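You operate a simulated robot arm through the tools that you are given. There is no shell and no other tool. Be economical: measure what you need, move in short steps, check, and stop when the job is done.

The job below is to be done with a simulated robot arm. You get a single attempt, and the scene is never put back.

TASK
Move plate four to the cooling rest once it reads under 60 C.
Fine: it goes in the middle; switch the heat pad off first; probe the plate till the meter says so; park the probe; no hand on it while it is hotter.
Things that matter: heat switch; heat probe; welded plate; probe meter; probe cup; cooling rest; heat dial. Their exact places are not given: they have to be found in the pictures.

Only the result counts: the job must be done as asked and must still hold three seconds after the hand-in. Knocking over, shifting, dropping, spilling or breaking anything else fails it.

THE ROBOT
A 6-joint arm with a two-finger parallel gripper on a trunk, on a base that drives. Base frame: it is fixed to the floor where the robot stands at the start and does not move with it; the origin is under the middle of the robot, x ahead of it, y to its left, z up. Lengths are in mm, angles in rad, forces in N, time in s.
Its first joint turns from -2.897 to 2.897 rad. Places, roughly: heat switch [500, 0, 700]; probe meter [-200, -1100, 900]; probe cup [-100, -900, 900]; cooling rest [-200, -800, 900]; heat dial [400, -100, 700]. Payload 4.1 kg.
Tool frame: the origin (TCP) lies between the finger pads and is the grasp point; the fingertips stand 23 mm ahead of it; z points along the fingers, y is the line along which they close. Largest opening 94 mm; finger width 38, thickness 10; the body of the gripper, 54 by 96 mm, starts 39 mm behind the TCP.
Orientation is that of the tool frame in the base frame, as [roll, pitch, yaw] about the fixed x, y, z axes, in that order (R = Rz(yaw) Ry(pitch) Rx(roll)). With the fingers straight down and closing along the base's y, the tool's x points along the base's -x, its y along +y and its z along -z.

THE INTERFACE
- The arm moves only by the tool play_rows. Its argument "steps" is a list that holds one entry, the list of rows, each a list of 7 numbers: the shift along the tool's x, y, z in units of 20 mm (1.0 is 20 mm), then the turn, a rotation vector about the tool's x, y, z in units of 4 degrees (1.0 is 4 degrees), then the closure in counts, from 0 (fully open) to 255 (shut). In form: [[[x, y, z, wx, wy, wz, grip], ...]]. A call has 1 to 8 rows; each row shifts and turns the commanded pose from where the row before left it, along the tool's axes as they then stand. A call with a number of a shift or a turn outside -1 to 1 is refused whole. Rows are played at 5 a second. More than 50 mm and 0.15 rad between two rows, or a gripper value outside its range, and nothing of the call is played. Where a pose cannot be reached the arm comes as near as it can. A force on the tool above 90 N (or 10 N above the force at the start of the call, whichever is more), or a blocked arm, ends the call early, and 0.2 s more pass. The fingers move at their own pace (about 45 mm/s each) and stop on an object; they squeeze with about 36 N. The grip force told is the motor's: it shows also when the fingers shut on nothing. Time passes only in rows, and 0.2 s behind the last, so rows that do not move let the fingers close. It gives the time, the measured TCP pose, the force on the tool (base axes), the opening and the grip force at its end, in the units of the frame above (readings bear some noise).
- Cameras (640 x 400 px; columns grow to the right, rows downward): "scene" is now at [-30.3, 83.4, 1404.9]; the picture's right is [-0.94, -0.34, 0.00], its down [-0.22, 0.60, -0.77] and it looks along [0.26, -0.73, -0.63] (base axes); focal length 257 px, centre (320, 200). "wrist" rides on the gripper at [86, 16, -74] in the tool frame; the picture's right is [-0.18, 0.98, 0.00], its down [-0.58, -0.11, -0.81] and it looks along [-0.79, -0.15, 0.59] (tool axes); focal length 243 px, centre (320, 200).
- grab_frame(camera): a new picture of that camera. The clock stands still meanwhile.
- lift_body(by): slides the trunk up (or, below 0, down) by that many mm; the arm and the scene camera ride with it, the base frame stays. It gives what a move gives, with no picture.
- steer(legs): drives the robot by 1 to 6 legs, each [ahead, turn to the left] in mm and rad, along the robot's own axes; the way and the turn of a leg run together, so that a leg with both is an arc; at most 1500 mm and 3.142 rad a leg. The arm and the cameras ride along, it lands a little off, and it stops where it bumps. It gives what a move gives.
- head_to(pan, tilt): turns the head with the scene camera to pan (to the left, within 2.705 rad either way) and tilt (down, from -0.506 to 1.204), counted from straight ahead of the robot. It gives what a move gives.
- point_at(camera, pixels): for up to 12 pixels [column, row] of the newest picture of that camera ("zoom" is the newest enlarged one), the place [x, y, z] in the base frame of the surface seen there, good to about 2 mm. The clock stands still meanwhile.
- enlarge(camera, box): a new picture of the part [left, top, right, bottom] of that camera's present view, enlarged. The clock stands still meanwhile.
- hand_in(): hands the job in; it is judged then, once.

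Work in short steps. Measure before you move; look again where a grasp or a placing could have gone wrong, and mend it. You have 80 turns and 60 pictures in all, those below and enlarged ones among them. Open the gripper and draw the arm clear of the work before you hand the job in, unless the task says otherwise; then end with one line.

The tools are called after ">>>" as name(argument=value, ...) on one line, values as JSON. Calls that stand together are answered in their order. play_rows: Moves the arm, as the interface text tells. Its arguments: {"type":"object","properties":{"steps":{"type":"array","items":{"type":"array","items":{"type":"array","items":{"type":"number"}}}}},"required":["steps"]} The other tools are called the same way: lift_body (by) slides the trunk up or down; steer (legs) drives the base; head_to (pan, tilt) turns the head that bears the scene camera; grab_frame (camera) takes a picture; point_at (camera, pixels) gives the place of the surface under pixels of a picture; enlarge (camera, box) takes an enlarged picture of a part of a camera's view; hand_in () hands the job in.

At the start:

```text
time: 0.0
tool_pos: [357.9, -237.9, 1226.6]
tcp_rot: [3.14, 0.001, 3.141]
ft_force: [0.5, 0.1, 0.8]
gripper_width: 93.9
grasp_force: 0.1
trunk travel left (down, up): [-360.0, 230.0]
robot x, y, heading: [-1.6, -1.5, -0.0]
head pan, tilt: [-1.223, 0.686]
```

scene: 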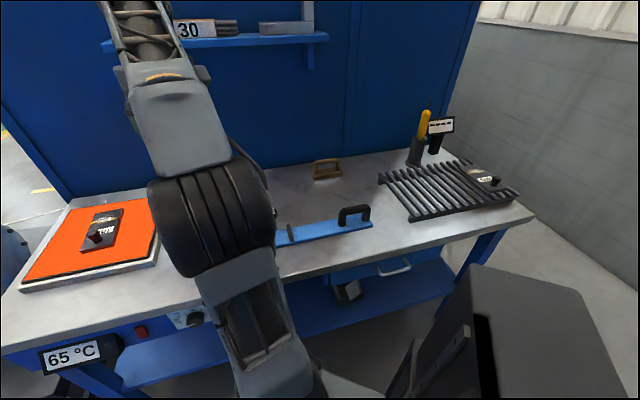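
wrist: 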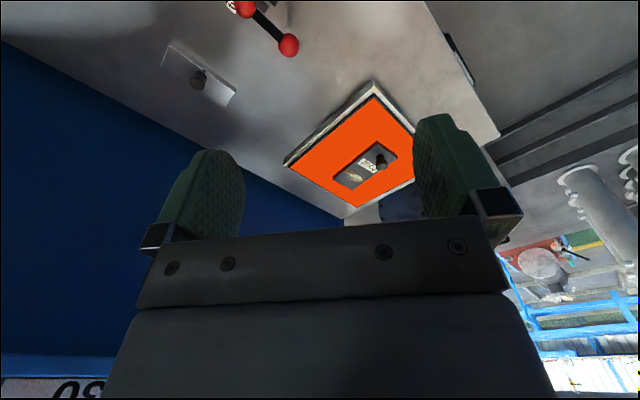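

The scene shows an orange pad with a plate at about (100,230), a red switch at (141,331) and a 65 °C display. I enlarge these areas to identify them.

>>> enlarge(camera="scene", box=[0, 180, 240, 400])

>>> enlarge(camera="scene", box=[360, 90, 540, 230])

>>> point_at(camera="scene", pixels=[[100, 228], [141, 331], [185, 318], [70, 357], [424, 130], [416, 155], [440, 126], [450, 190], [487, 180], [355, 212], [290, 115], [50, 265]])

```text
1.82 times, centred on (120, 290) of scene
```

zoom: 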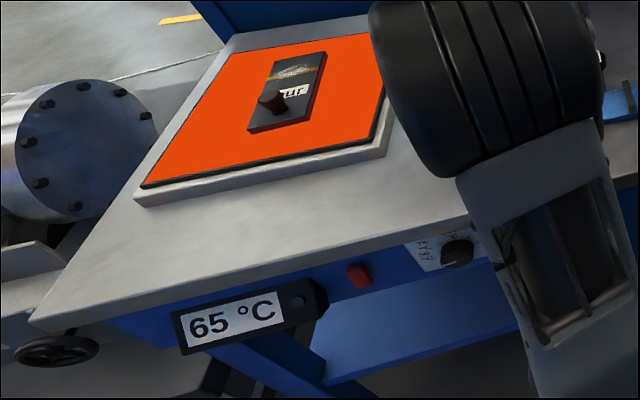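

```text
2.86 times, centred on (450, 160) of scene
```

zoom: 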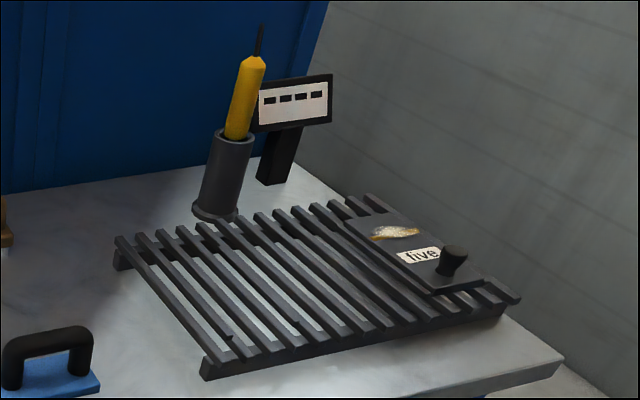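

```text
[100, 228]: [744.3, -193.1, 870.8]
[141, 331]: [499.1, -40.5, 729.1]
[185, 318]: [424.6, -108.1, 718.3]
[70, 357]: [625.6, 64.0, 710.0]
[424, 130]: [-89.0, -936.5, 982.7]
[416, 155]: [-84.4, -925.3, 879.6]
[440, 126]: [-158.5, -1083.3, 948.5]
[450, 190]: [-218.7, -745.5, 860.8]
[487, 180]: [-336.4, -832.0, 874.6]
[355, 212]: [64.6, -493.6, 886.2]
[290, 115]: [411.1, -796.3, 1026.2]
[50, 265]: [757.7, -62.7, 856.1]
```

The plate on the pad carries a label I can't read yet, and "five" sits at the end of the rest. I enlarge the label and the wrist view's other objects.

>>> enlarge(camera="scene", box=[70, 195, 140, 260])

>>> enlarge(camera="wrist", box=[140, 0, 440, 220])

>>> head_to(pan=-0.5, tilt=0.75)

>>> grab_frame(camera="scene")

```text
6.15 times, centred on (105, 228) of scene
```

zoom: 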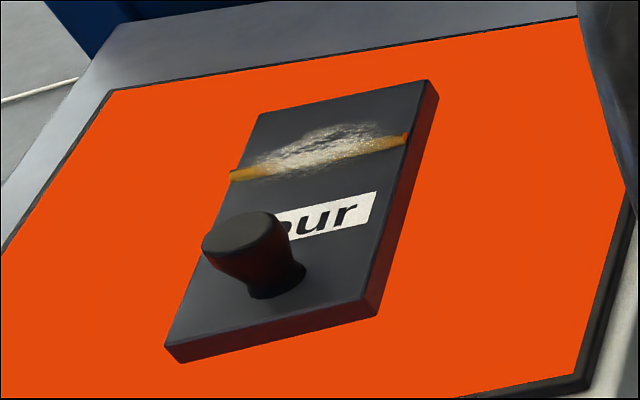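

```text
1.82 times, centred on (290, 110) of wrist
```

zoom: 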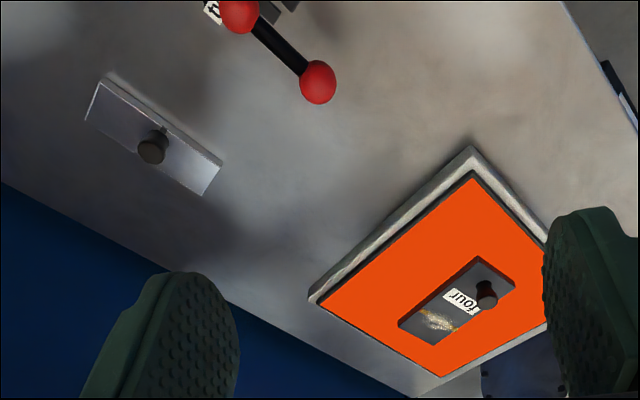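

```text
time: 1.1
tool_pos: [357.6, -237.4, 1226.4]
tcp_rot: [3.14, 0.0, -3.141]
ft_force: [0.0, -0.4, 0.1]
gripper_width: 94.0
grasp_force: 0.1
trunk travel left (down, up): [-360.0, 230.0]
robot x, y, heading: [-3.3, -2.2, 0.003]
head pan, tilt: [-0.499, 0.75]
```

```text
53 pictures are left
```

scene: 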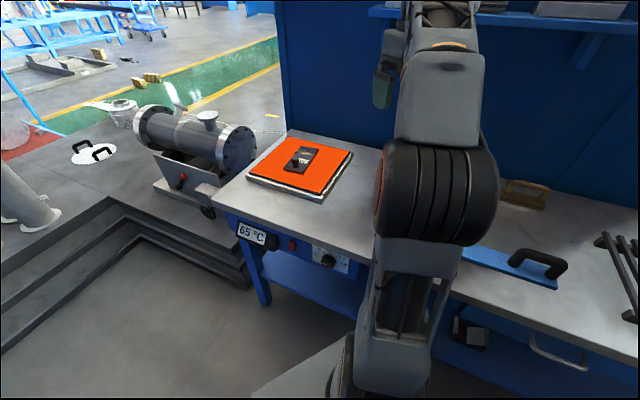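

Plate four is confirmed on the pad. Now I look closely at the switch (293,246), dial (330,262) and meter display.

>>> enlarge(camera="scene", box=[230, 215, 360, 290])

>>> point_at(camera="scene", pixels=[[293, 246], [328, 260], [217, 199], [370, 259], [302, 158], [247, 178], [323, 197], [352, 151], [289, 136], [310, 272], [265, 240]])

```text
4.92 times, centred on (295, 252) of scene
```

zoom: 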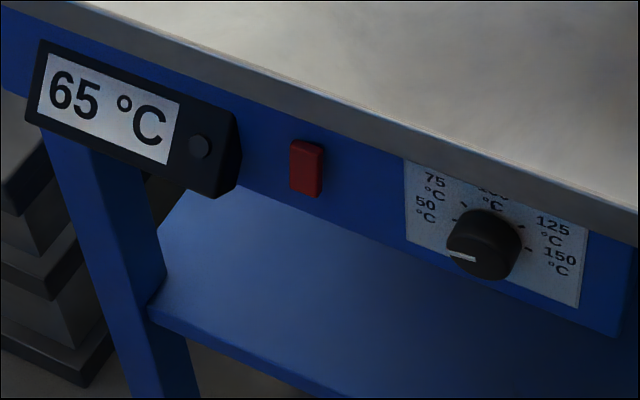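

```text
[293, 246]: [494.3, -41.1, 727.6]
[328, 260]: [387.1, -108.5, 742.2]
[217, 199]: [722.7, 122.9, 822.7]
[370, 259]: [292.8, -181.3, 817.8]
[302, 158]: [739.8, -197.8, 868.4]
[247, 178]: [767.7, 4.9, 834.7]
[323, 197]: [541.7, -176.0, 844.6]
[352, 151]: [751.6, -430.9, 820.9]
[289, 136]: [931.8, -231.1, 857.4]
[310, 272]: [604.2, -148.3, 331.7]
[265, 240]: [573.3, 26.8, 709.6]
```

The switch is a red rocker in the apron. I zoom in closer for its state and measure its surface in detail.

>>> enlarge(camera="scene", box=[280, 235, 308, 258])

>>> point_at(camera="zoom", pixels=[[250, 90], [260, 130], [260, 180], [260, 220], [260, 260], [260, 300], [350, 90], [350, 150], [350, 260], [350, 300], [100, 100], [500, 250]])

```text
16.00 times, centred on (294, 246) of scene
```

zoom: 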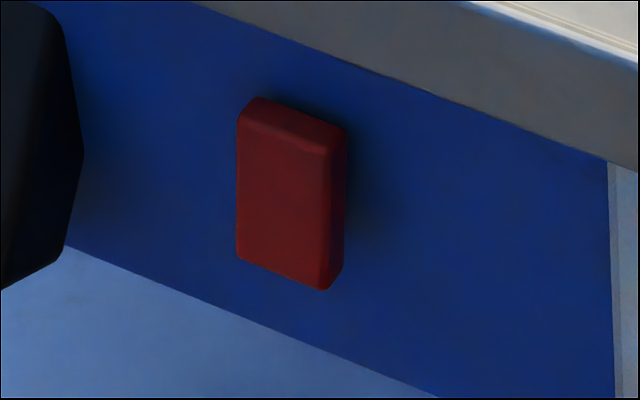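

```text
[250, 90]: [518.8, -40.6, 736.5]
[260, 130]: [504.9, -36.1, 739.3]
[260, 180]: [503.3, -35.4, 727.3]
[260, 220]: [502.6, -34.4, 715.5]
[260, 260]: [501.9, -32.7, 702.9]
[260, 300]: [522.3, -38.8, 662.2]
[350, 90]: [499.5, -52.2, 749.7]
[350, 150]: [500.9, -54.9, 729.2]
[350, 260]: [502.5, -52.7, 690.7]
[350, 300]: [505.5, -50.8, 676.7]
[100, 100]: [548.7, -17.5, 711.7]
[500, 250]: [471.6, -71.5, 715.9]
```

Bottom of the rocker sticks out about 4 mm more than its top, so I will press its lower half. Before driving I look down at the base's clearance to the bench.

>>> head_to(pan=-1.2, tilt=1.2)

>>> grab_frame(camera="scene")

>>> point_at(camera="scene", pixels=[[320, 380], [400, 300], [480, 300], [320, 300], [560, 300], [250, 380], [400, 380], [500, 380], [600, 380], [100, 380]])

```text
time: 2.1
tool_pos: [358.2, -238.4, 1226.4]
tcp_rot: [-3.141, 0.0, 3.14]
ft_force: [0.4, -0.7, 0.6]
gripper_width: 94.0
grasp_force: 0.1
trunk travel left (down, up): [-360.0, 230.0]
robot x, y, heading: [-1.1, 1.4, -0.002]
head pan, tilt: [-1.201, 1.201]
```

```text
50 pictures are left
```

scene: 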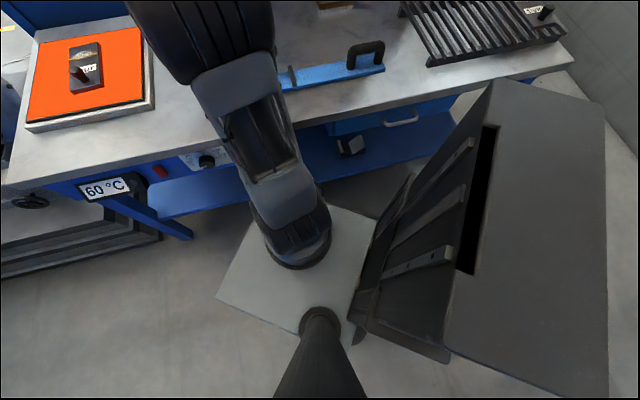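

```text
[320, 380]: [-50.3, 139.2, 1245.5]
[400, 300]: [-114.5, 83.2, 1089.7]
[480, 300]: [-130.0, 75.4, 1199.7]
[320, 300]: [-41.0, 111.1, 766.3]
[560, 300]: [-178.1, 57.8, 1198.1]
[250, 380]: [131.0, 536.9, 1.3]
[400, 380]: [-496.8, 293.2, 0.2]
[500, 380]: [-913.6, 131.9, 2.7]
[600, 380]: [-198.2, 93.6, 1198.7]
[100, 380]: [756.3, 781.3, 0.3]
```

The light grey base is at about (290,270) in this picture. I measure its corners and the dark box to know the footprint.

>>> point_at(camera="scene", pixels=[[222, 296], [262, 206], [300, 330], [372, 222], [490, 90], [600, 110], [380, 240], [450, 200], [160, 170], [560, 60], [345, 210]])

>>> enlarge(camera="scene", box=[60, 130, 250, 250])

```text
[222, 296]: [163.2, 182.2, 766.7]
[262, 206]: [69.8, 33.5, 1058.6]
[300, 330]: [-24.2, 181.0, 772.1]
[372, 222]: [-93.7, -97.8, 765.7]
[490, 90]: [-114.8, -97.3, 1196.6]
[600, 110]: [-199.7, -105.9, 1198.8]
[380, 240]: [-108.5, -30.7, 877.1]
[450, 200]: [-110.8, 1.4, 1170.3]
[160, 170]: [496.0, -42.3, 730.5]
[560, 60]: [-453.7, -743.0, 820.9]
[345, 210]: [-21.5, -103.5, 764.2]
```

```text
3.33 times, centred on (155, 190) of scene
```

zoom: 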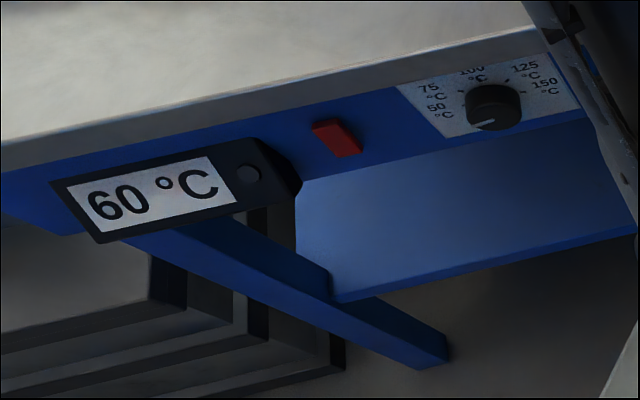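

The base top corners stay within about 245 mm of the axis, while the bench edge is 317 mm away, so I can drive parallel to the bench. The bench edge runs along 0.616 rad, so I go 430 mm along it and turn to face it.

>>> steer(legs=[[0, 0.616], [430, 0], [0, -1.571]])

>>> head_to(pan=0.0, tilt=0.9)

>>> grab_frame(camera="scene")

```text
time: 10.3
tool_pos: [364.7, -181.1, 1226.5]
tcp_rot: [-3.141, -0.001, 2.192]
ft_force: [0.7, 0.4, 0.2]
gripper_width: 94.0
grasp_force: 0.0
trunk travel left (down, up): [-360.0, 230.0]
robot x, y, heading: [350.2, 247.0, -0.953]
head pan, tilt: [-1.201, 1.201]
```

```text
time: 11.7
tool_pos: [365.2, -180.9, 1227.1]
tcp_rot: [-3.141, 0.001, 2.192]
ft_force: [-0.5, 0.0, 0.2]
gripper_width: 94.1
grasp_force: 0.1
trunk travel left (down, up): [-360.0, 230.0]
robot x, y, heading: [350.1, 245.7, -0.952]
head pan, tilt: [0.0, 0.901]
```

```text
48 pictures are left
```

scene: 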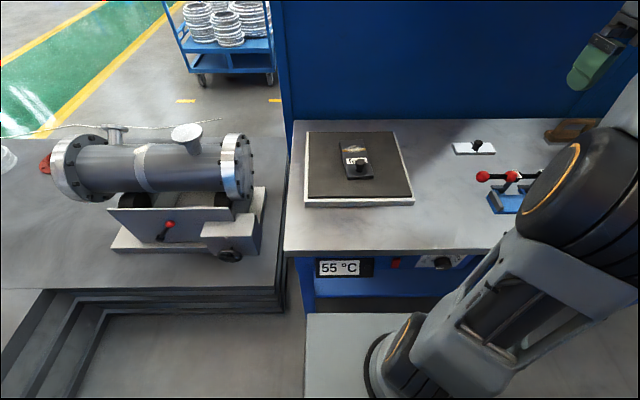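

The robot now stands facing the bench (u≈428, n≈2). The arm needs room to point forward at the switch, so I back off 200 mm and lower the trunk.

>>> steer(legs=[[-200, 0]])

>>> lift_body(by=-300)

>>> play_rows(steps=[[[0, 0.6, 0, 0, -1, 0, 255], [0, 0.6, 0, 0, -1, 0, 255], [0, 0.6, 0, 0, -1, 0, 255], [0, 0.6, 0, 0, -1, 0, 255], [0, 0.6, 0, 0, -1, 0, 255], [0, 0.6, 0, 0, -1, 0, 255], [0, 0.6, 0, 0, -1, 0, 255], [0, 0.6, 0, 0, -1, 0, 255]]])

>>> play_rows(steps=[[[0, 0.6, 0, 0, -1, 0, 255], [0, 0.6, 0, 0, -1, 0, 255], [0, 0.6, 0, 0, -1, 0, 255], [0, 0.6, 0, 0, -1, 0, 255], [0, 0.6, 0, 0, -1, 0, 255], [0, 0.6, 0, 0, -1, 0, 255], [0, 0.6, 0, 0, -1, 0, 255], [0, 0.6, 0, 0, -1, 0, 255]]])

>>> grab_frame(camera="scene")

```text
time: 13.3
tool_pos: [248.4, -19.8, 1225.3]
tcp_rot: [3.141, -0.001, 2.189]
ft_force: [0.2, -0.7, 0.9]
gripper_width: 94.4
grasp_force: 0.1
trunk travel left (down, up): [-360.0, 230.0]
robot x, y, heading: [231.7, 411.0, -0.952]
head pan, tilt: [0.0, 0.901]
```

```text
time: 16.3
tool_pos: [248.2, -18.7, 926.2]
tcp_rot: [-3.14, 0.0, 2.19]
ft_force: [0.2, 0.6, 0.7]
gripper_width: 94.1
grasp_force: 0.1
trunk travel left (down, up): [-60.0, 530.0]
robot x, y, heading: [230.2, 412.3, -0.952]
head pan, tilt: [0.0, 0.901]
```

```text
time: 18.1
tool_pos: [324.6, 36.5, 925.9]
tcp_rot: [-3.142, 0.56, 2.19]
ft_force: [-0.3, 0.5, -0.6]
gripper_width: 0.0
grasp_force: 35.9
trunk travel left (down, up): [-60.0, 530.0]
robot x, y, heading: [233.9, 410.0, -0.947]
head pan, tilt: [0.0, 0.901]
```

```text
time: 19.9
tool_pos: [369.5, 26.2, 880.5]
tcp_rot: [3.058, 0.954, 1.965]
ft_force: [-0.5, 0.2, 0.4]
gripper_width: 0.0
grasp_force: 36.0
trunk travel left (down, up): [-60.0, 530.0]
robot x, y, heading: [232.7, 410.6, -0.952]
head pan, tilt: [0.0, 0.901]
stopped in row 8: the arm was blocked; the commanded pose is now the measured one
```

```text
47 pictures are left
```

scene: 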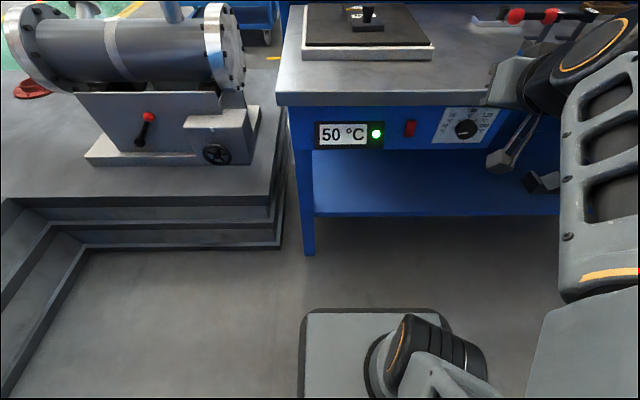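

The call ended as blocked without contact force, with the tool clear of the bench, so probably the arm's own limit. The tilt (≈55°) is enough; I now move down and forward to a pre-press point 40 mm off the switch.

>>> play_rows(steps=[[[0.644, 0.44, 0.88, 0, 0, 0, 255], [0.644, 0.44, 0.88, 0, 0, 0, 255], [0.644, 0.44, 0.88, 0, 0, 0, 255], [0.644, 0.44, 0.88, 0, 0, 0, 255], [0.644, 0.44, 0.88, 0, 0, 0, 255], [0.644, 0.44, 0.88, 0, 0, 0, 255], [0.644, 0.44, 0.88, 0, 0, 0, 255], [0.644, 0.44, 0.88, 0, 0, 0, 255]]])

>>> grab_frame(camera="scene")

```text
time: 21.7
tool_pos: [463.2, 15.7, 720.6]
tcp_rot: [3.057, 0.967, 1.967]
ft_force: [-0.7, -0.5, 0.1]
gripper_width: 0.1
grasp_force: 36.2
trunk travel left (down, up): [-60.0, 530.0]
robot x, y, heading: [232.3, 412.7, -0.949]
head pan, tilt: [0.0, 0.901]
```

```text
46 pictures are left
```

scene: 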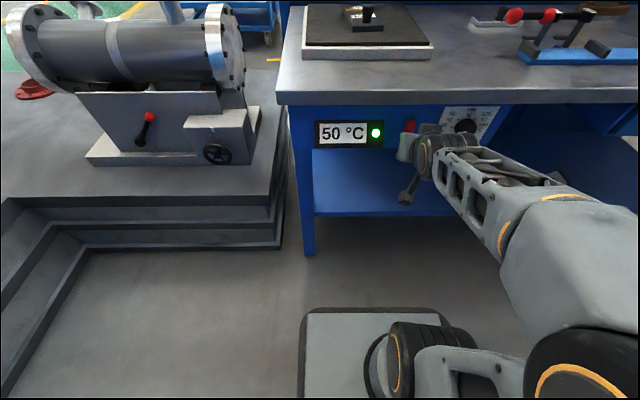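

The fingers are just before the switch. I zoom to confirm the alignment and the rocker's present tilt.

>>> enlarge(camera="scene", box=[370, 100, 466, 170])

>>> point_at(camera="scene", pixels=[[411, 123], [411, 126], [408, 129], [405, 140], [402, 150], [376, 132]])

```text
5.71 times, centred on (418, 135) of scene
```

zoom: 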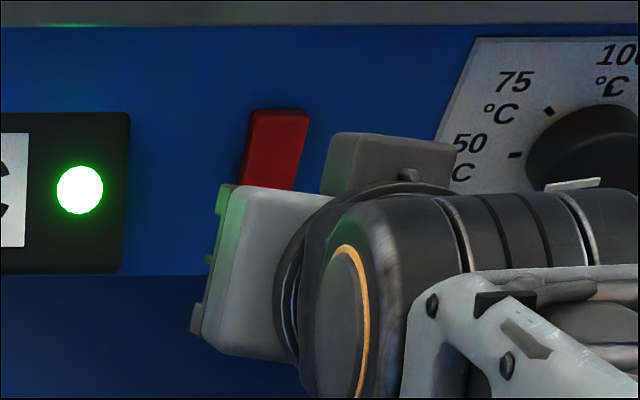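

```text
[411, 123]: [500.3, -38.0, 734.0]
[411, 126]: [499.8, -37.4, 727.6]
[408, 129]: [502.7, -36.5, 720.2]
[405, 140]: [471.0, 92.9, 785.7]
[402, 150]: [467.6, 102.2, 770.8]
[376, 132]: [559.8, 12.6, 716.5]
```

Tip is on line (u≈385, z≈707), 45 mm short of the face. I push along the panel normal, slowly at the end.

>>> play_rows(steps=[[[-0.395, 0.109, 0.568, 0, 0, 0, 255], [-0.395, 0.109, 0.568, 0, 0, 0, 255], [-0.395, 0.109, 0.568, 0, 0, 0, 255], [-0.085, 0.023, 0.122, 0, 0, 0, 255], [-0.085, 0.023, 0.122, 0, 0, 0, 255], [-0.085, 0.023, 0.122, 0, 0, 0, 255]]])

>>> enlarge(camera="scene", box=[300, 80, 460, 180])

```text
time: 22.5
tool_pos: [481.9, -10.8, 717.2]
tcp_rot: [3.066, 0.95, 1.973]
ft_force: [-27.8, 45.7, 10.4]
gripper_width: 0.0
grasp_force: 35.7
trunk travel left (down, up): [-60.0, 530.0]
robot x, y, heading: [234.5, 411.6, -0.953]
head pan, tilt: [0.0, 0.901]
stopped in row 4: the force on the tool passed its limit (the readings are from after the stop); the commanded pose is now the measured one
```

```text
4.00 times, centred on (380, 130) of scene
```

zoom: 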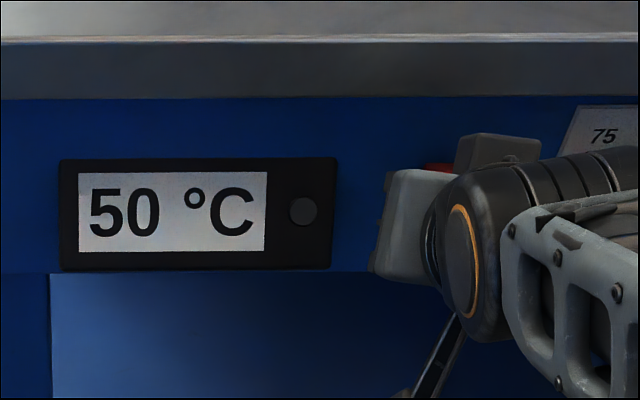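

The green lamp on the display went out after the press. I withdraw along the normal and check the rocker's tilt.

>>> play_rows(steps=[[[0.395, -0.109, -0.568, 0, 0, 0, 255], [0.395, -0.109, -0.568, 0, 0, 0, 255], [0.395, -0.109, -0.568, 0, 0, 0, 255], [0.395, -0.109, -0.568, 0, 0, 0, 255], [0.395, -0.109, -0.568, 0, 0, 0, 255], [0.395, -0.109, -0.568, 0, 0, 0, 255], [0.395, -0.109, -0.568, 0, 0, 0, 255], [0.395, -0.109, -0.568, 0, 0, 0, 255]]])

>>> enlarge(camera="scene", box=[310, 90, 490, 200])

>>> point_at(camera="scene", pixels=[[411, 120], [411, 123], [411, 126], [410, 129], [410, 132], [410, 135]])

```text
time: 24.3
tool_pos: [428.1, 69.4, 684.7]
tcp_rot: [3.074, 0.86, 1.993]
ft_force: [-0.3, 0.0, 0.3]
gripper_width: 0.1
grasp_force: 36.0
trunk travel left (down, up): [-60.0, 530.0]
robot x, y, heading: [234.4, 413.4, -0.949]
head pan, tilt: [0.0, 0.901]
```

```text
3.56 times, centred on (400, 145) of scene
```

zoom: 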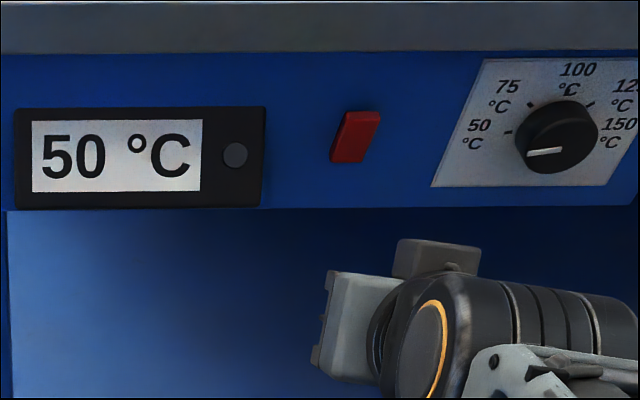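

```text
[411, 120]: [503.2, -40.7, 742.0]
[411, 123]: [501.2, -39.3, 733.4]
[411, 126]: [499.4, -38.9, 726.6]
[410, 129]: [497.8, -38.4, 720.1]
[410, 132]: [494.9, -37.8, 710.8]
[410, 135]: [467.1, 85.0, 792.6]
```

The rocker's tilt is not clearly changed: my contact was with the finger's upper corner near z≈719, about the pivot. I zoom in on the rocker and the pad to judge.

>>> enlarge(camera="scene", box=[396, 112, 428, 142])

>>> point_at(camera="zoom", pixels=[[320, 130], [310, 160], [300, 190], [290, 220], [285, 250], [280, 280], [275, 310], [150, 200], [480, 200]])

>>> play_rows(steps=[[[0, 0, 0, 0, 0, 0, 255], [0, 0, 0, 0, 0, 0, 255], [0, 0, 0, 0, 0, 0, 255], [0, 0, 0, 0, 0, 0, 255], [0, 0, 0, 0, 0, 0, 255], [0, 0, 0, 0, 0, 0, 255], [0, 0, 0, 0, 0, 0, 255], [0, 0, 0, 0, 0, 0, 255]]])

>>> grab_frame(camera="scene")

```text
13.33 times, centred on (412, 127) of scene
```

zoom: 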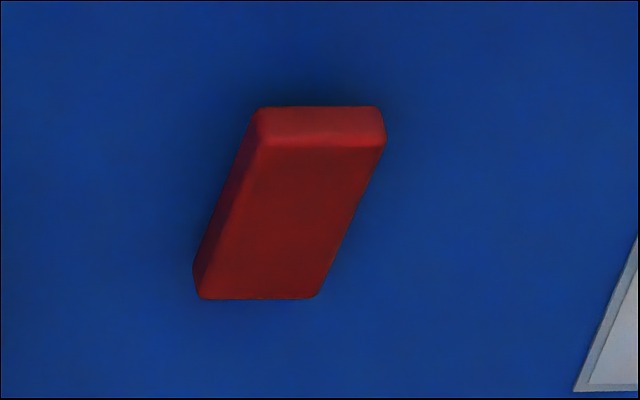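

```text
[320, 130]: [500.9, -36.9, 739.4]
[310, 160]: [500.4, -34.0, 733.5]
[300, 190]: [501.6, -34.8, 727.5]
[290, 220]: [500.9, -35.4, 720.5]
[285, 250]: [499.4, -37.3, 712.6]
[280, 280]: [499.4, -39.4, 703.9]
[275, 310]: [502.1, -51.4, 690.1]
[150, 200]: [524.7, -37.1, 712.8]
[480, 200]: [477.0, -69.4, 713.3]
```

```text
time: 26.1
tool_pos: [424.3, 67.8, 684.8]
tcp_rot: [3.073, 0.857, 1.983]
ft_force: [-0.3, 0.4, 0.1]
gripper_width: 0.0
grasp_force: 35.8
trunk travel left (down, up): [-60.0, 530.0]
robot x, y, heading: [230.5, 414.2, -0.95]
head pan, tilt: [0.0, 0.901]
```

```text
41 pictures are left
```

scene: 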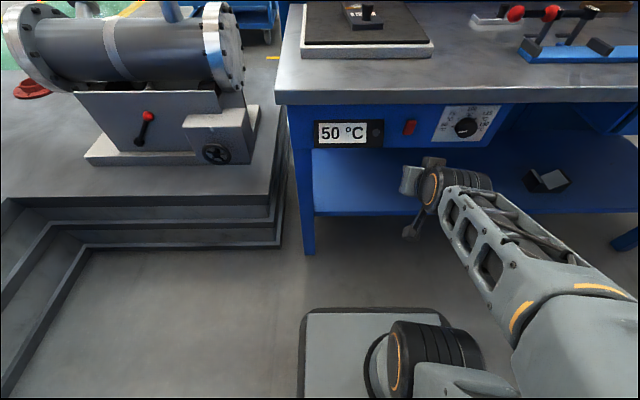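

Now the rocker's top stands out (n≈318 at top, 322 at bottom) – it is reversed, and the lamp is off, so the pad is off. I raise the trunk and look right along the way to the cup and rest.

>>> lift_body(by=330)

>>> head_to(pan=-1.0, tilt=0.6)

>>> grab_frame(camera="scene")

>>> point_at(camera="scene", pixels=[[320, 390], [400, 390], [500, 390], [600, 390], [600, 300], [500, 300], [600, 200], [500, 200], [620, 100]])

```text
time: 29.4
tool_pos: [421.0, 74.8, 1033.4]
tcp_rot: [3.07, 0.908, 1.974]
ft_force: [-0.4, 0.1, -0.2]
gripper_width: 0.1
grasp_force: 35.3
trunk travel left (down, up): [-390.0, 200.0]
robot x, y, heading: [234.3, 413.1, -0.953]
head pan, tilt: [0.0, 0.901]
```

```text
time: 30.7
tool_pos: [419.3, 75.7, 1033.4]
tcp_rot: [3.07, 0.905, 1.978]
ft_force: [-0.3, -1.0, 0.0]
gripper_width: 0.2
grasp_force: 35.4
trunk travel left (down, up): [-390.0, 200.0]
robot x, y, heading: [234.0, 410.7, -0.948]
head pan, tilt: [-1.0, 0.6]
```

```text
40 pictures are left
```

scene: 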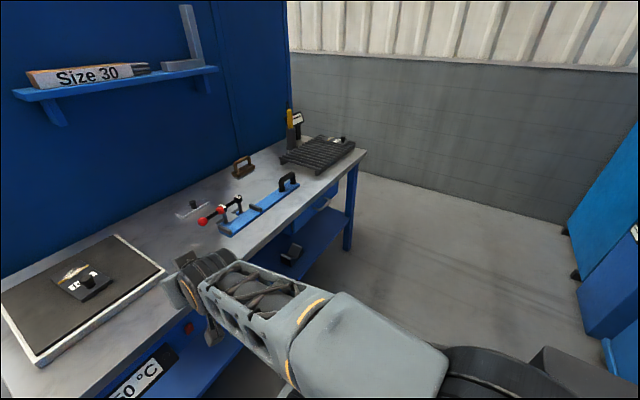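

```text
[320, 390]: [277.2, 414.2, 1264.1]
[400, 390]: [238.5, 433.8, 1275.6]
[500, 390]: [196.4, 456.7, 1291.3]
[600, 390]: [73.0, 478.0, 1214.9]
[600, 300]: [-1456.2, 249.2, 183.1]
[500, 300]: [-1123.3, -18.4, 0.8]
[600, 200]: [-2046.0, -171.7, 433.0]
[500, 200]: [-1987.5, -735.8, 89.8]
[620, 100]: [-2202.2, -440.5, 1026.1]
```

The floor to the right is free. I turn left, reverse about 1036 mm along the bench and turn back to face the rest and cup.

>>> steer(legs=[[0, 1.571], [-1036, 0], [0, -1.571]])

>>> head_to(pan=0.0, tilt=0.6)

>>> grab_frame(camera="scene")

```text
time: 43.6
tool_pos: [-419.3, -526.7, 1033.8]
tcp_rot: [3.073, 0.906, 1.975]
ft_force: [0.2, -0.6, 1.1]
gripper_width: 0.0
grasp_force: 36.5
trunk travel left (down, up): [-390.0, 200.0]
robot x, y, heading: [-605.1, -189.3, -0.952]
head pan, tilt: [-1.0, 0.6]
```

```text
time: 44.9
tool_pos: [-419.1, -526.0, 1027.6]
tcp_rot: [3.073, 0.896, 1.977]
ft_force: [-0.3, 0.5, -0.1]
gripper_width: 0.0
grasp_force: 36.2
trunk travel left (down, up): [-390.0, 200.0]
robot x, y, heading: [-606.2, -188.8, -0.947]
head pan, tilt: [0.0, 0.6]
```

```text
39 pictures are left
```

scene: 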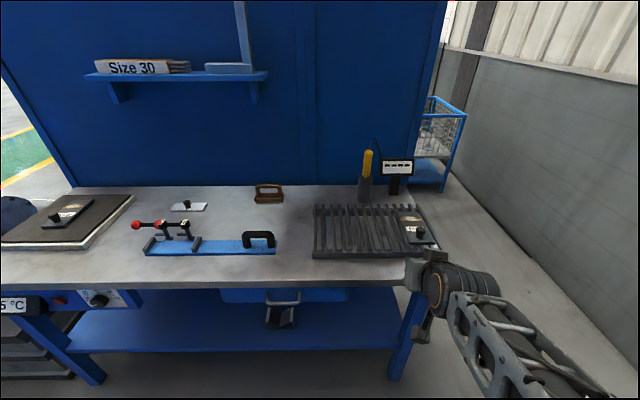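

A thin line runs from the probe's top towards the meter, perhaps a cable. I zoom there and measure probe, cup, rest and meter.

>>> enlarge(camera="scene", box=[335, 125, 425, 205])

>>> point_at(camera="zoom", pixels=[[232, 130], [228, 180], [225, 220], [222, 250], [218, 280], [215, 320], [200, 255], [245, 255], [430, 210], [205, 350], [225, 350]])

>>> point_at(camera="scene", pixels=[[316, 206], [314, 256], [405, 205], [410, 255], [437, 250], [408, 213], [407, 241], [433, 242], [360, 230], [354, 252], [421, 230], [412, 220]])

```text
5.00 times, centred on (380, 165) of scene
```

zoom: 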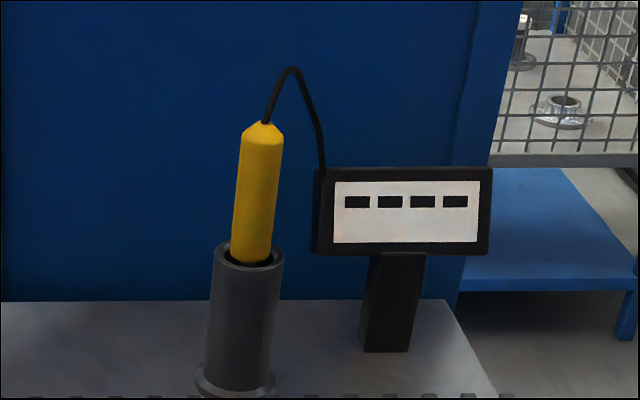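

```text
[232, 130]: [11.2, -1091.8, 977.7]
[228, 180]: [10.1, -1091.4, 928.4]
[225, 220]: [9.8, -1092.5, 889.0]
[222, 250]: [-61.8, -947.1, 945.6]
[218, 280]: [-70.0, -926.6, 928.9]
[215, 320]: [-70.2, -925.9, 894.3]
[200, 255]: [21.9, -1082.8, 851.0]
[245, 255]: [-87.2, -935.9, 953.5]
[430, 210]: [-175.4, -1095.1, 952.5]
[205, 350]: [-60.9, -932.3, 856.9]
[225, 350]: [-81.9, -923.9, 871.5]
```

```text
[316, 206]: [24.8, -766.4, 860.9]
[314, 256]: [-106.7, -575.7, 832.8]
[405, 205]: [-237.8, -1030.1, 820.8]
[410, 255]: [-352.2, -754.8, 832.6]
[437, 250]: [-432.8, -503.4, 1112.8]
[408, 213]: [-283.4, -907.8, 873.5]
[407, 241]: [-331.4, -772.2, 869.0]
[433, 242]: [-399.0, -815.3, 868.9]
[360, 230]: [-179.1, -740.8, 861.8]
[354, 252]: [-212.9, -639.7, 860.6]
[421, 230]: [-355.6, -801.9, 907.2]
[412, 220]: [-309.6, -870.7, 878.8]
```

The line is a cable from the handle's top to the meter; the tip is down in the cup. I measure the handle itself more precisely.

>>> point_at(camera="zoom", pixels=[[262, 135], [260, 150], [258, 180], [256, 210], [253, 245], [243, 200], [272, 200], [242, 330], [218, 262], [281, 262], [270, 110], [241, 385]])

```text
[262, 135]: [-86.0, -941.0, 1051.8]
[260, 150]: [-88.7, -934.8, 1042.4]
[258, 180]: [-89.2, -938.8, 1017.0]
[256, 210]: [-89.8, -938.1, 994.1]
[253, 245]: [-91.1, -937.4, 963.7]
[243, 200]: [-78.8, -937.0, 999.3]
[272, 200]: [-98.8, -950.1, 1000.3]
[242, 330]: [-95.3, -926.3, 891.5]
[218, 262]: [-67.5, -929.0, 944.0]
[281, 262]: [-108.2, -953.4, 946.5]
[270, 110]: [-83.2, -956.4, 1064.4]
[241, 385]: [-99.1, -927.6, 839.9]
```

The handle axis is near (-82,-948), visible from z≈953 to 1055, radius ≈13. I drive 250 mm closer, open the gripper and square the tool to the bench normal.

>>> steer(legs=[[250, 0]])

>>> play_rows(steps=[[[0, 0, 0, -0.7, 0.06, -0.95, 0], [0, 0, 0, -0.7, 0.06, -0.95, 0], [0, 0, 0, 0, 0, 0, 0], [0, 0, 0, 0, 0, 0, 0], [0, 0, 0, 0, 0, 0, 0]]])

>>> grab_frame(camera="wrist")

```text
time: 46.8
tool_pos: [-271.5, -732.0, 1028.1]
tcp_rot: [3.073, 0.9, 1.978]
ft_force: [0.2, 1.3, -0.2]
gripper_width: 0.0
grasp_force: 35.6
trunk travel left (down, up): [-390.0, 200.0]
robot x, y, heading: [-461.9, -395.5, -0.951]
head pan, tilt: [0.0, 0.6]
```

```text
time: 48.0
tool_pos: [-272.1, -731.3, 1027.8]
tcp_rot: [3.139, 0.894, 2.19]
ft_force: [0.1, -0.2, 0.1]
gripper_width: 94.0
grasp_force: 0.1
trunk travel left (down, up): [-390.0, 200.0]
robot x, y, heading: [-459.0, -395.4, -0.951]
head pan, tilt: [0.0, 0.6]
```

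```text
37 pictures are left
```

wrist: 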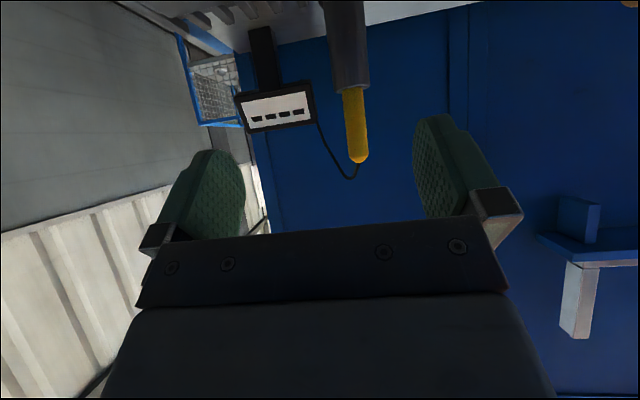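

The wrist view sees the handle at (355,125). I measure it from here to refine the axis.

>>> point_at(camera="wrist", pixels=[[355, 110], [357, 130], [359, 150], [348, 120], [365, 120], [334, 50], [364, 50], [349, 60]])

```text
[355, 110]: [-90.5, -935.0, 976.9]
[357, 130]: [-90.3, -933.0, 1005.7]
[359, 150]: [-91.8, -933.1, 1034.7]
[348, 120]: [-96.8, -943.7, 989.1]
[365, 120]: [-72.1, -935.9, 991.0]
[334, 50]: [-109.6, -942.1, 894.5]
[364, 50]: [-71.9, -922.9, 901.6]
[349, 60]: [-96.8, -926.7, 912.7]
```

Axis refined: u≈-614.5, n≈722. First approach covers the sideways shift and 170 mm forward, at z=1000.

>>> play_rows(steps=[[[-0.529, 0.198, 0.938, 0, 0, 0, 0], [-0.529, 0.198, 0.938, 0, 0, 0, 0], [-0.529, 0.198, 0.938, 0, 0, 0, 0], [-0.529, 0.198, 0.938, 0, 0, 0, 0], [-0.529, 0.198, 0.938, 0, 0, 0, 0], [-0.529, 0.198, 0.938, 0, 0, 0, 0], [-0.529, 0.198, 0.938, 0, 0, 0, 0], [-0.529, 0.198, 0.938, 0, 0, 0, 0]]])

>>> grab_frame(camera="wrist")

```text
time: 49.8
tool_pos: [-145.4, -850.7, 1000.7]
tcp_rot: [-3.141, 0.894, 2.19]
ft_force: [-0.5, 0.3, 0.2]
gripper_width: 93.9
grasp_force: 0.1
trunk travel left (down, up): [-390.0, 200.0]
robot x, y, heading: [-462.6, -394.4, -0.954]
head pan, tilt: [0.0, 0.6]
```

```text
36 pictures are left
```

wrist: 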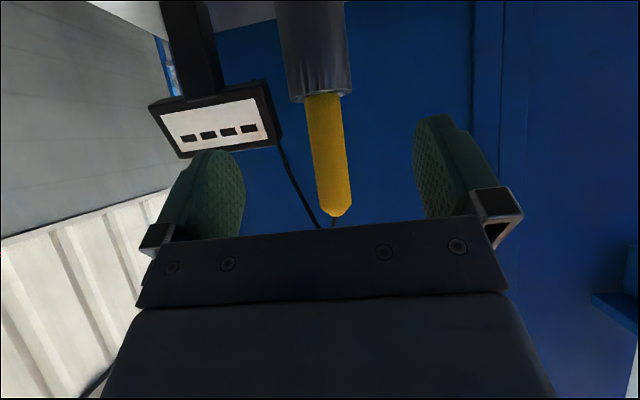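

Handle is between the fingers' line (326,150), centred. I advance the last 114 mm with the gripper open.

>>> play_rows(steps=[[[-0.595, -0.017, 0.741, 0, 0, 0, 0], [-0.595, -0.017, 0.741, 0, 0, 0, 0], [-0.595, -0.017, 0.741, 0, 0, 0, 0], [-0.595, -0.017, 0.741, 0, 0, 0, 0], [-0.595, -0.017, 0.741, 0, 0, 0, 0], [-0.595, -0.017, 0.741, 0, 0, 0, 0]]])

>>> grab_frame(camera="wrist")

```text
time: 51.1
tool_pos: [-81.7, -945.7, 1000.0]
tcp_rot: [3.141, 0.893, 2.19]
ft_force: [-0.1, -1.0, -0.3]
gripper_width: 93.9
grasp_force: 0.1
trunk travel left (down, up): [-390.0, 200.0]
robot x, y, heading: [-458.6, -393.3, -0.957]
head pan, tilt: [0.0, 0.6]
```

```text
35 pictures are left
```

wrist: 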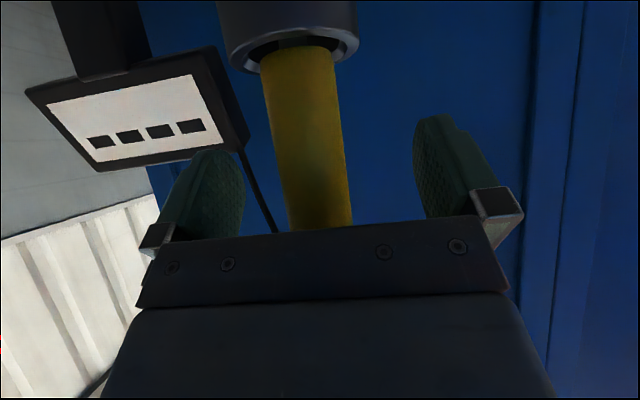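

The handle is in the gap, well centred. I close the fingers on it.

>>> play_rows(steps=[[[0, 0, 0, 0, 0, 0, 255], [0, 0, 0, 0, 0, 0, 255], [0, 0, 0, 0, 0, 0, 255], [0, 0, 0, 0, 0, 0, 255], [0, 0, 0, 0, 0, 0, 255], [0, 0, 0, 0, 0, 0, 255]]])

```text
time: 52.5
tool_pos: [-81.4, -946.0, 1000.3]
tcp_rot: [3.14, 0.896, 2.19]
ft_force: [-0.5, -0.9, 1.5]
gripper_width: 30.8
grasp_force: 36.3
trunk travel left (down, up): [-390.0, 200.0]
robot x, y, heading: [-458.8, -394.9, -0.951]
head pan, tilt: [0.0, 0.6]
```

Gripped (30.8 mm wide). I lift straight up with the trunk and look at the probe.

>>> lift_body(by=150)

>>> grab_frame(camera="scene")

>>> grab_frame(camera="wrist")

```text
time: 54.3
tool_pos: [-81.8, -946.2, 1149.4]
tcp_rot: [3.141, 0.894, 2.19]
ft_force: [0.1, -0.2, -1.6]
gripper_width: 31.0
grasp_force: 36.5
trunk travel left (down, up): [-540.0, 50.0]
robot x, y, heading: [-456.0, -389.6, -0.955]
head pan, tilt: [0.0, 0.6]
```

```text
34 pictures are left
```

scene: 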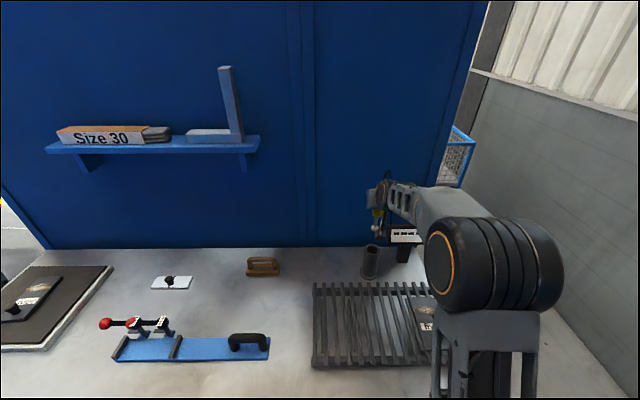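

```text
33 pictures are left
```

wrist: 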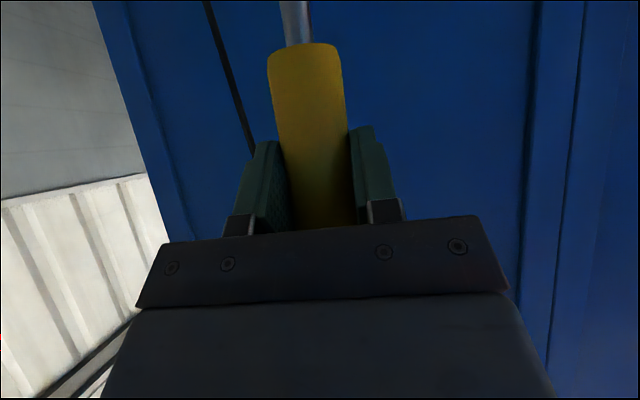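

The probe is out with a metal stem. I zoom in to find its tip relative to the TCP.

>>> enlarge(camera="scene", box=[345, 170, 425, 290])

>>> enlarge(camera="wrist", box=[240, 0, 400, 100])

```text
3.33 times, centred on (385, 230) of scene
```

zoom: 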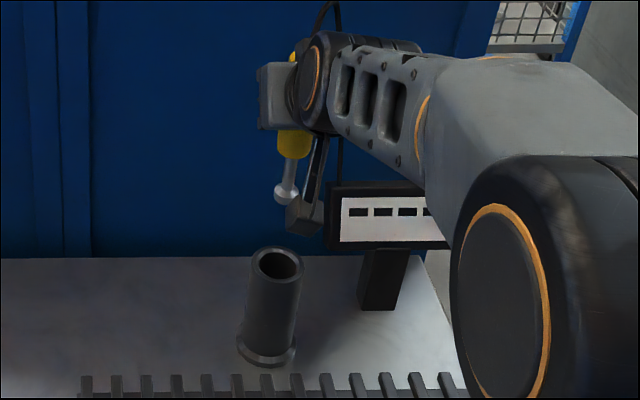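

```text
4.00 times, centred on (320, 50) of wrist
```

zoom: 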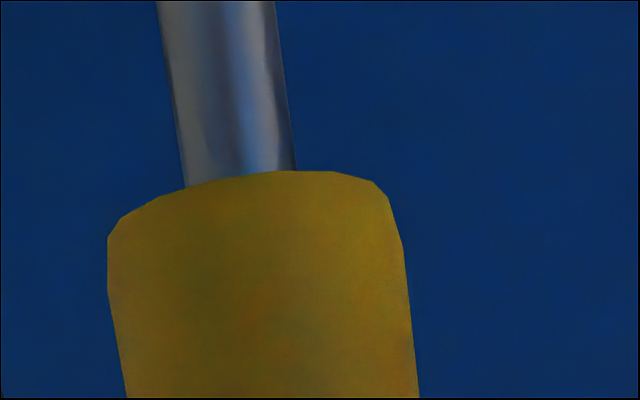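

The tip is a small metal foot at about scene (374,229). I measure tip and stem.

>>> point_at(camera="scene", pixels=[[374, 228], [374, 230], [375, 225], [376, 222], [372, 229], [373, 213], [370, 264]])

```text
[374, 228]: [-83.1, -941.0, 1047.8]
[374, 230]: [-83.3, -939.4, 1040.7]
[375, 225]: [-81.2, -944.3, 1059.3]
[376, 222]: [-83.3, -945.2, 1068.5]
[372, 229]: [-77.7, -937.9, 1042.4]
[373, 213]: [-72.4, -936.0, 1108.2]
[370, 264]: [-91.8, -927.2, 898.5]
```

The tip is ~111 mm below the TCP. I retract the arm 200 mm, then drive back and along the bench to plate four with the probe held high.

>>> play_rows(steps=[[[0.783, 0, -0.975, 0, 0, 0, 255], [0.783, 0, -0.975, 0, 0, 0, 255], [0.783, 0, -0.975, 0, 0, 0, 255], [0.783, 0, -0.975, 0, 0, 0, 255], [0.783, 0, -0.975, 0, 0, 0, 255], [0.783, 0, -0.975, 0, 0, 0, 255], [0.783, 0, -0.975, 0, 0, 0, 255], [0.783, 0, -0.975, 0, 0, 0, 255]]])

>>> steer(legs=[[-250, 0], [0, 1.571], [1058, 0], [0, -1.571]])

>>> head_to(pan=0.0, tilt=0.75)

>>> grab_frame(camera="scene")

```text
time: 56.1
tool_pos: [-199.8, -781.2, 1149.4]
tcp_rot: [-3.141, 0.896, 2.192]
ft_force: [-0.3, 0.2, -1.3]
gripper_width: 30.8
grasp_force: 36.6
trunk travel left (down, up): [-540.0, 50.0]
robot x, y, heading: [-456.5, -394.7, -0.949]
head pan, tilt: [0.0, 0.6]
```

```text
time: 70.6
tool_pos: [516.4, 41.5, 1150.2]
tcp_rot: [3.139, 0.896, 2.205]
ft_force: [0.0, -0.6, -0.6]
gripper_width: 30.4
grasp_force: 35.5
trunk travel left (down, up): [-540.0, 50.0]
robot x, y, heading: [246.2, 425.6, -0.941]
head pan, tilt: [0.0, 0.6]
```

```text
time: 71.3
tool_pos: [514.7, 42.3, 1148.8]
tcp_rot: [3.14, 0.896, 2.203]
ft_force: [-0.3, -0.4, -0.6]
gripper_width: 30.3
grasp_force: 36.1
trunk travel left (down, up): [-540.0, 50.0]
robot x, y, heading: [250.1, 427.0, -0.94]
head pan, tilt: [0.0, 0.75]
```

```text
30 pictures are left
```

scene: 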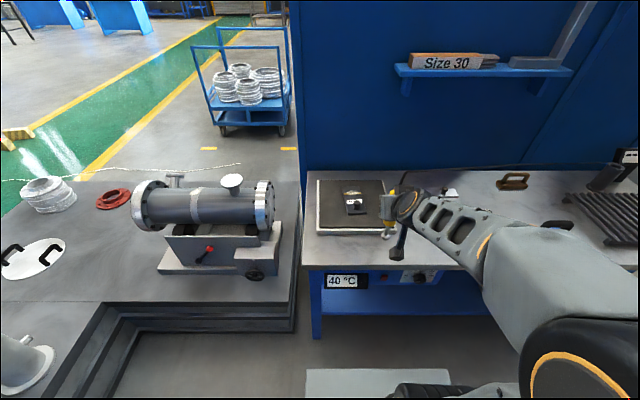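

The cable follows. I zoom at plate four to measure its surface and knob.

>>> enlarge(camera="scene", box=[330, 175, 390, 225])

>>> point_at(camera="zoom", pixels=[[150, 170], [370, 140], [150, 310], [355, 320], [270, 220], [230, 180], [200, 300], [265, 300], [300, 280], [275, 255], [180, 250]])

```text
8.00 times, centred on (360, 200) of scene
```

zoom: 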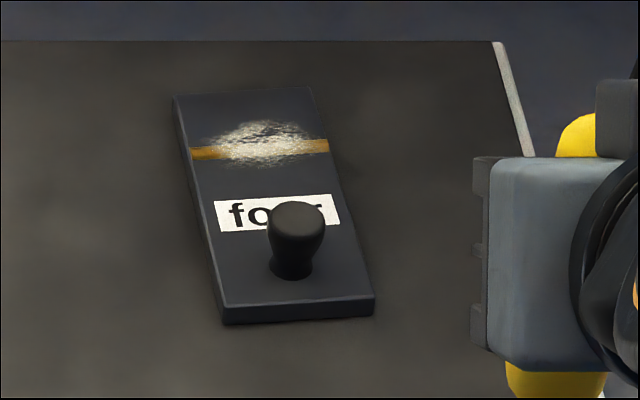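

```text
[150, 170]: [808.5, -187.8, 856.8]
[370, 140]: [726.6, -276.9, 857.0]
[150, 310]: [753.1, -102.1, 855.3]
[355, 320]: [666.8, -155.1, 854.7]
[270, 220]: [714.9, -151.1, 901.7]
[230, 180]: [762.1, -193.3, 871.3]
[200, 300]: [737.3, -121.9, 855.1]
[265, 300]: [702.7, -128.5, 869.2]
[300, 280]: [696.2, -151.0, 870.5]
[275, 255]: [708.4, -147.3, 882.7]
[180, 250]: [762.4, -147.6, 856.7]
```

Plate top z≈870.5, knob top ≈902. I measure the bare strip between weld and label, plus corners and knob centre for later.

>>> point_at(camera="zoom", pixels=[[265, 182], [290, 182], [240, 182], [185, 105], [305, 98], [365, 290], [228, 300], [298, 215], [280, 215], [315, 215], [298, 205], [298, 228]])

```text
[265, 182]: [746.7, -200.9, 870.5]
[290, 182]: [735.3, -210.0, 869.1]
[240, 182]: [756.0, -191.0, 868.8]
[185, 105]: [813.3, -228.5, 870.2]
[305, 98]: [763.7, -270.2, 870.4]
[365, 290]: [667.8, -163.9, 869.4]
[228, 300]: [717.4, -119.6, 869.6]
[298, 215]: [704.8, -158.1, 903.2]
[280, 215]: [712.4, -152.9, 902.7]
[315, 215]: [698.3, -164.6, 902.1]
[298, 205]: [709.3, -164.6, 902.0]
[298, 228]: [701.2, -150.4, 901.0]
```

Plate: 145×66 mm, centre (740.5,-195.6), long axis at -48°, knob at its near end. I drive 200 mm closer and then bring the tip over (747,-201).

>>> steer(legs=[[200, 0]])

>>> head_to(pan=-0.1, tilt=0.95)

```text
time: 72.9
tool_pos: [634.7, -119.4, 1149.6]
tcp_rot: [3.141, 0.893, 2.205]
ft_force: [0.7, 0.7, -1.4]
gripper_width: 29.7
grasp_force: 36.0
trunk travel left (down, up): [-540.0, 50.0]
robot x, y, heading: [370.7, 265.0, -0.936]
head pan, tilt: [0.0, 0.75]
```

```text
time: 73.6
tool_pos: [635.2, -120.6, 1149.9]
tcp_rot: [3.139, 0.896, 2.203]
ft_force: [0.2, -0.8, -1.9]
gripper_width: 29.5
grasp_force: 36.6
trunk travel left (down, up): [-540.0, 50.0]
robot x, y, heading: [370.8, 260.6, -0.941]
head pan, tilt: [-0.099, 0.949]
```

I move horizontally (111,-80) to bring the tip over the bare strip, then look.

>>> play_rows(steps=[[[-0.511, 0.266, 0.637, 0, 0, 0, 255], [-0.511, 0.266, 0.637, 0, 0, 0, 255], [-0.511, 0.266, 0.637, 0, 0, 0, 255], [-0.511, 0.266, 0.637, 0, 0, 0, 255], [-0.511, 0.266, 0.637, 0, 0, 0, 255], [-0.511, 0.266, 0.637, 0, 0, 0, 255], [-0.511, 0.266, 0.637, 0, 0, 0, 255], [-0.511, 0.266, 0.637, 0, 0, 0, 255]]])

>>> lift_body(by=-135)

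>>> grab_frame(camera="scene")

```text
time: 75.4
tool_pos: [746.4, -200.5, 1151.1]
tcp_rot: [3.141, 0.893, 2.207]
ft_force: [0.1, -0.3, -0.5]
gripper_width: 28.9
grasp_force: 36.6
trunk travel left (down, up): [-540.0, 50.0]
robot x, y, heading: [369.7, 262.9, -0.94]
head pan, tilt: [-0.099, 0.949]
```

```text
time: 77.0
tool_pos: [746.5, -200.5, 1015.7]
tcp_rot: [3.141, 0.894, 2.206]
ft_force: [0.1, 0.3, -0.2]
gripper_width: 28.8
grasp_force: 35.8
trunk travel left (down, up): [-405.0, 185.0]
robot x, y, heading: [369.8, 264.5, -0.934]
head pan, tilt: [-0.099, 0.949]
```

```text
28 pictures are left
```

scene: 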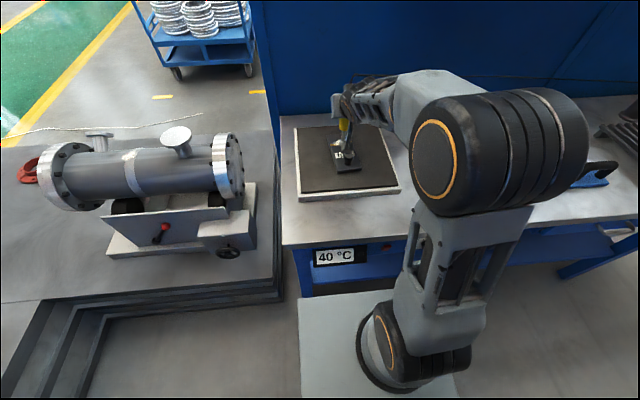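

The grip width creeps down (30.8→28.8), so the probe may be tilting or slipping. I zoom to check.

>>> enlarge(camera="scene", box=[310, 95, 390, 185])

>>> grab_frame(camera="wrist")

```text
4.44 times, centred on (350, 140) of scene
```

zoom: 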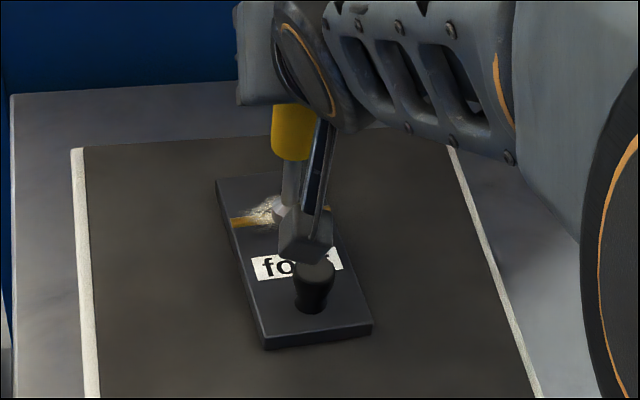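

```text
26 pictures are left
```

wrist: 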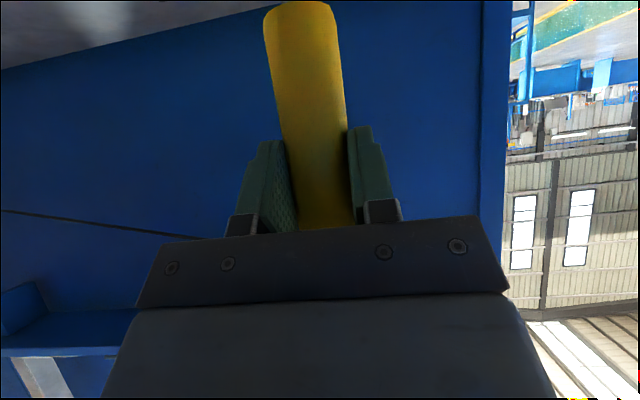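

The handle has slid about 15 mm down in the grip since lifting. I measure the tip now and then support it on the plate.

>>> point_at(camera="scene", pixels=[[341, 141], [341, 142], [342, 139], [343, 136], [342, 127]])

```text
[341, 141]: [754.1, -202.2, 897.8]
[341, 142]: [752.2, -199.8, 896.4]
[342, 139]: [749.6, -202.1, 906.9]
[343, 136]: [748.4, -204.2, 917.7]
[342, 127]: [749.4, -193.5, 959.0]
```

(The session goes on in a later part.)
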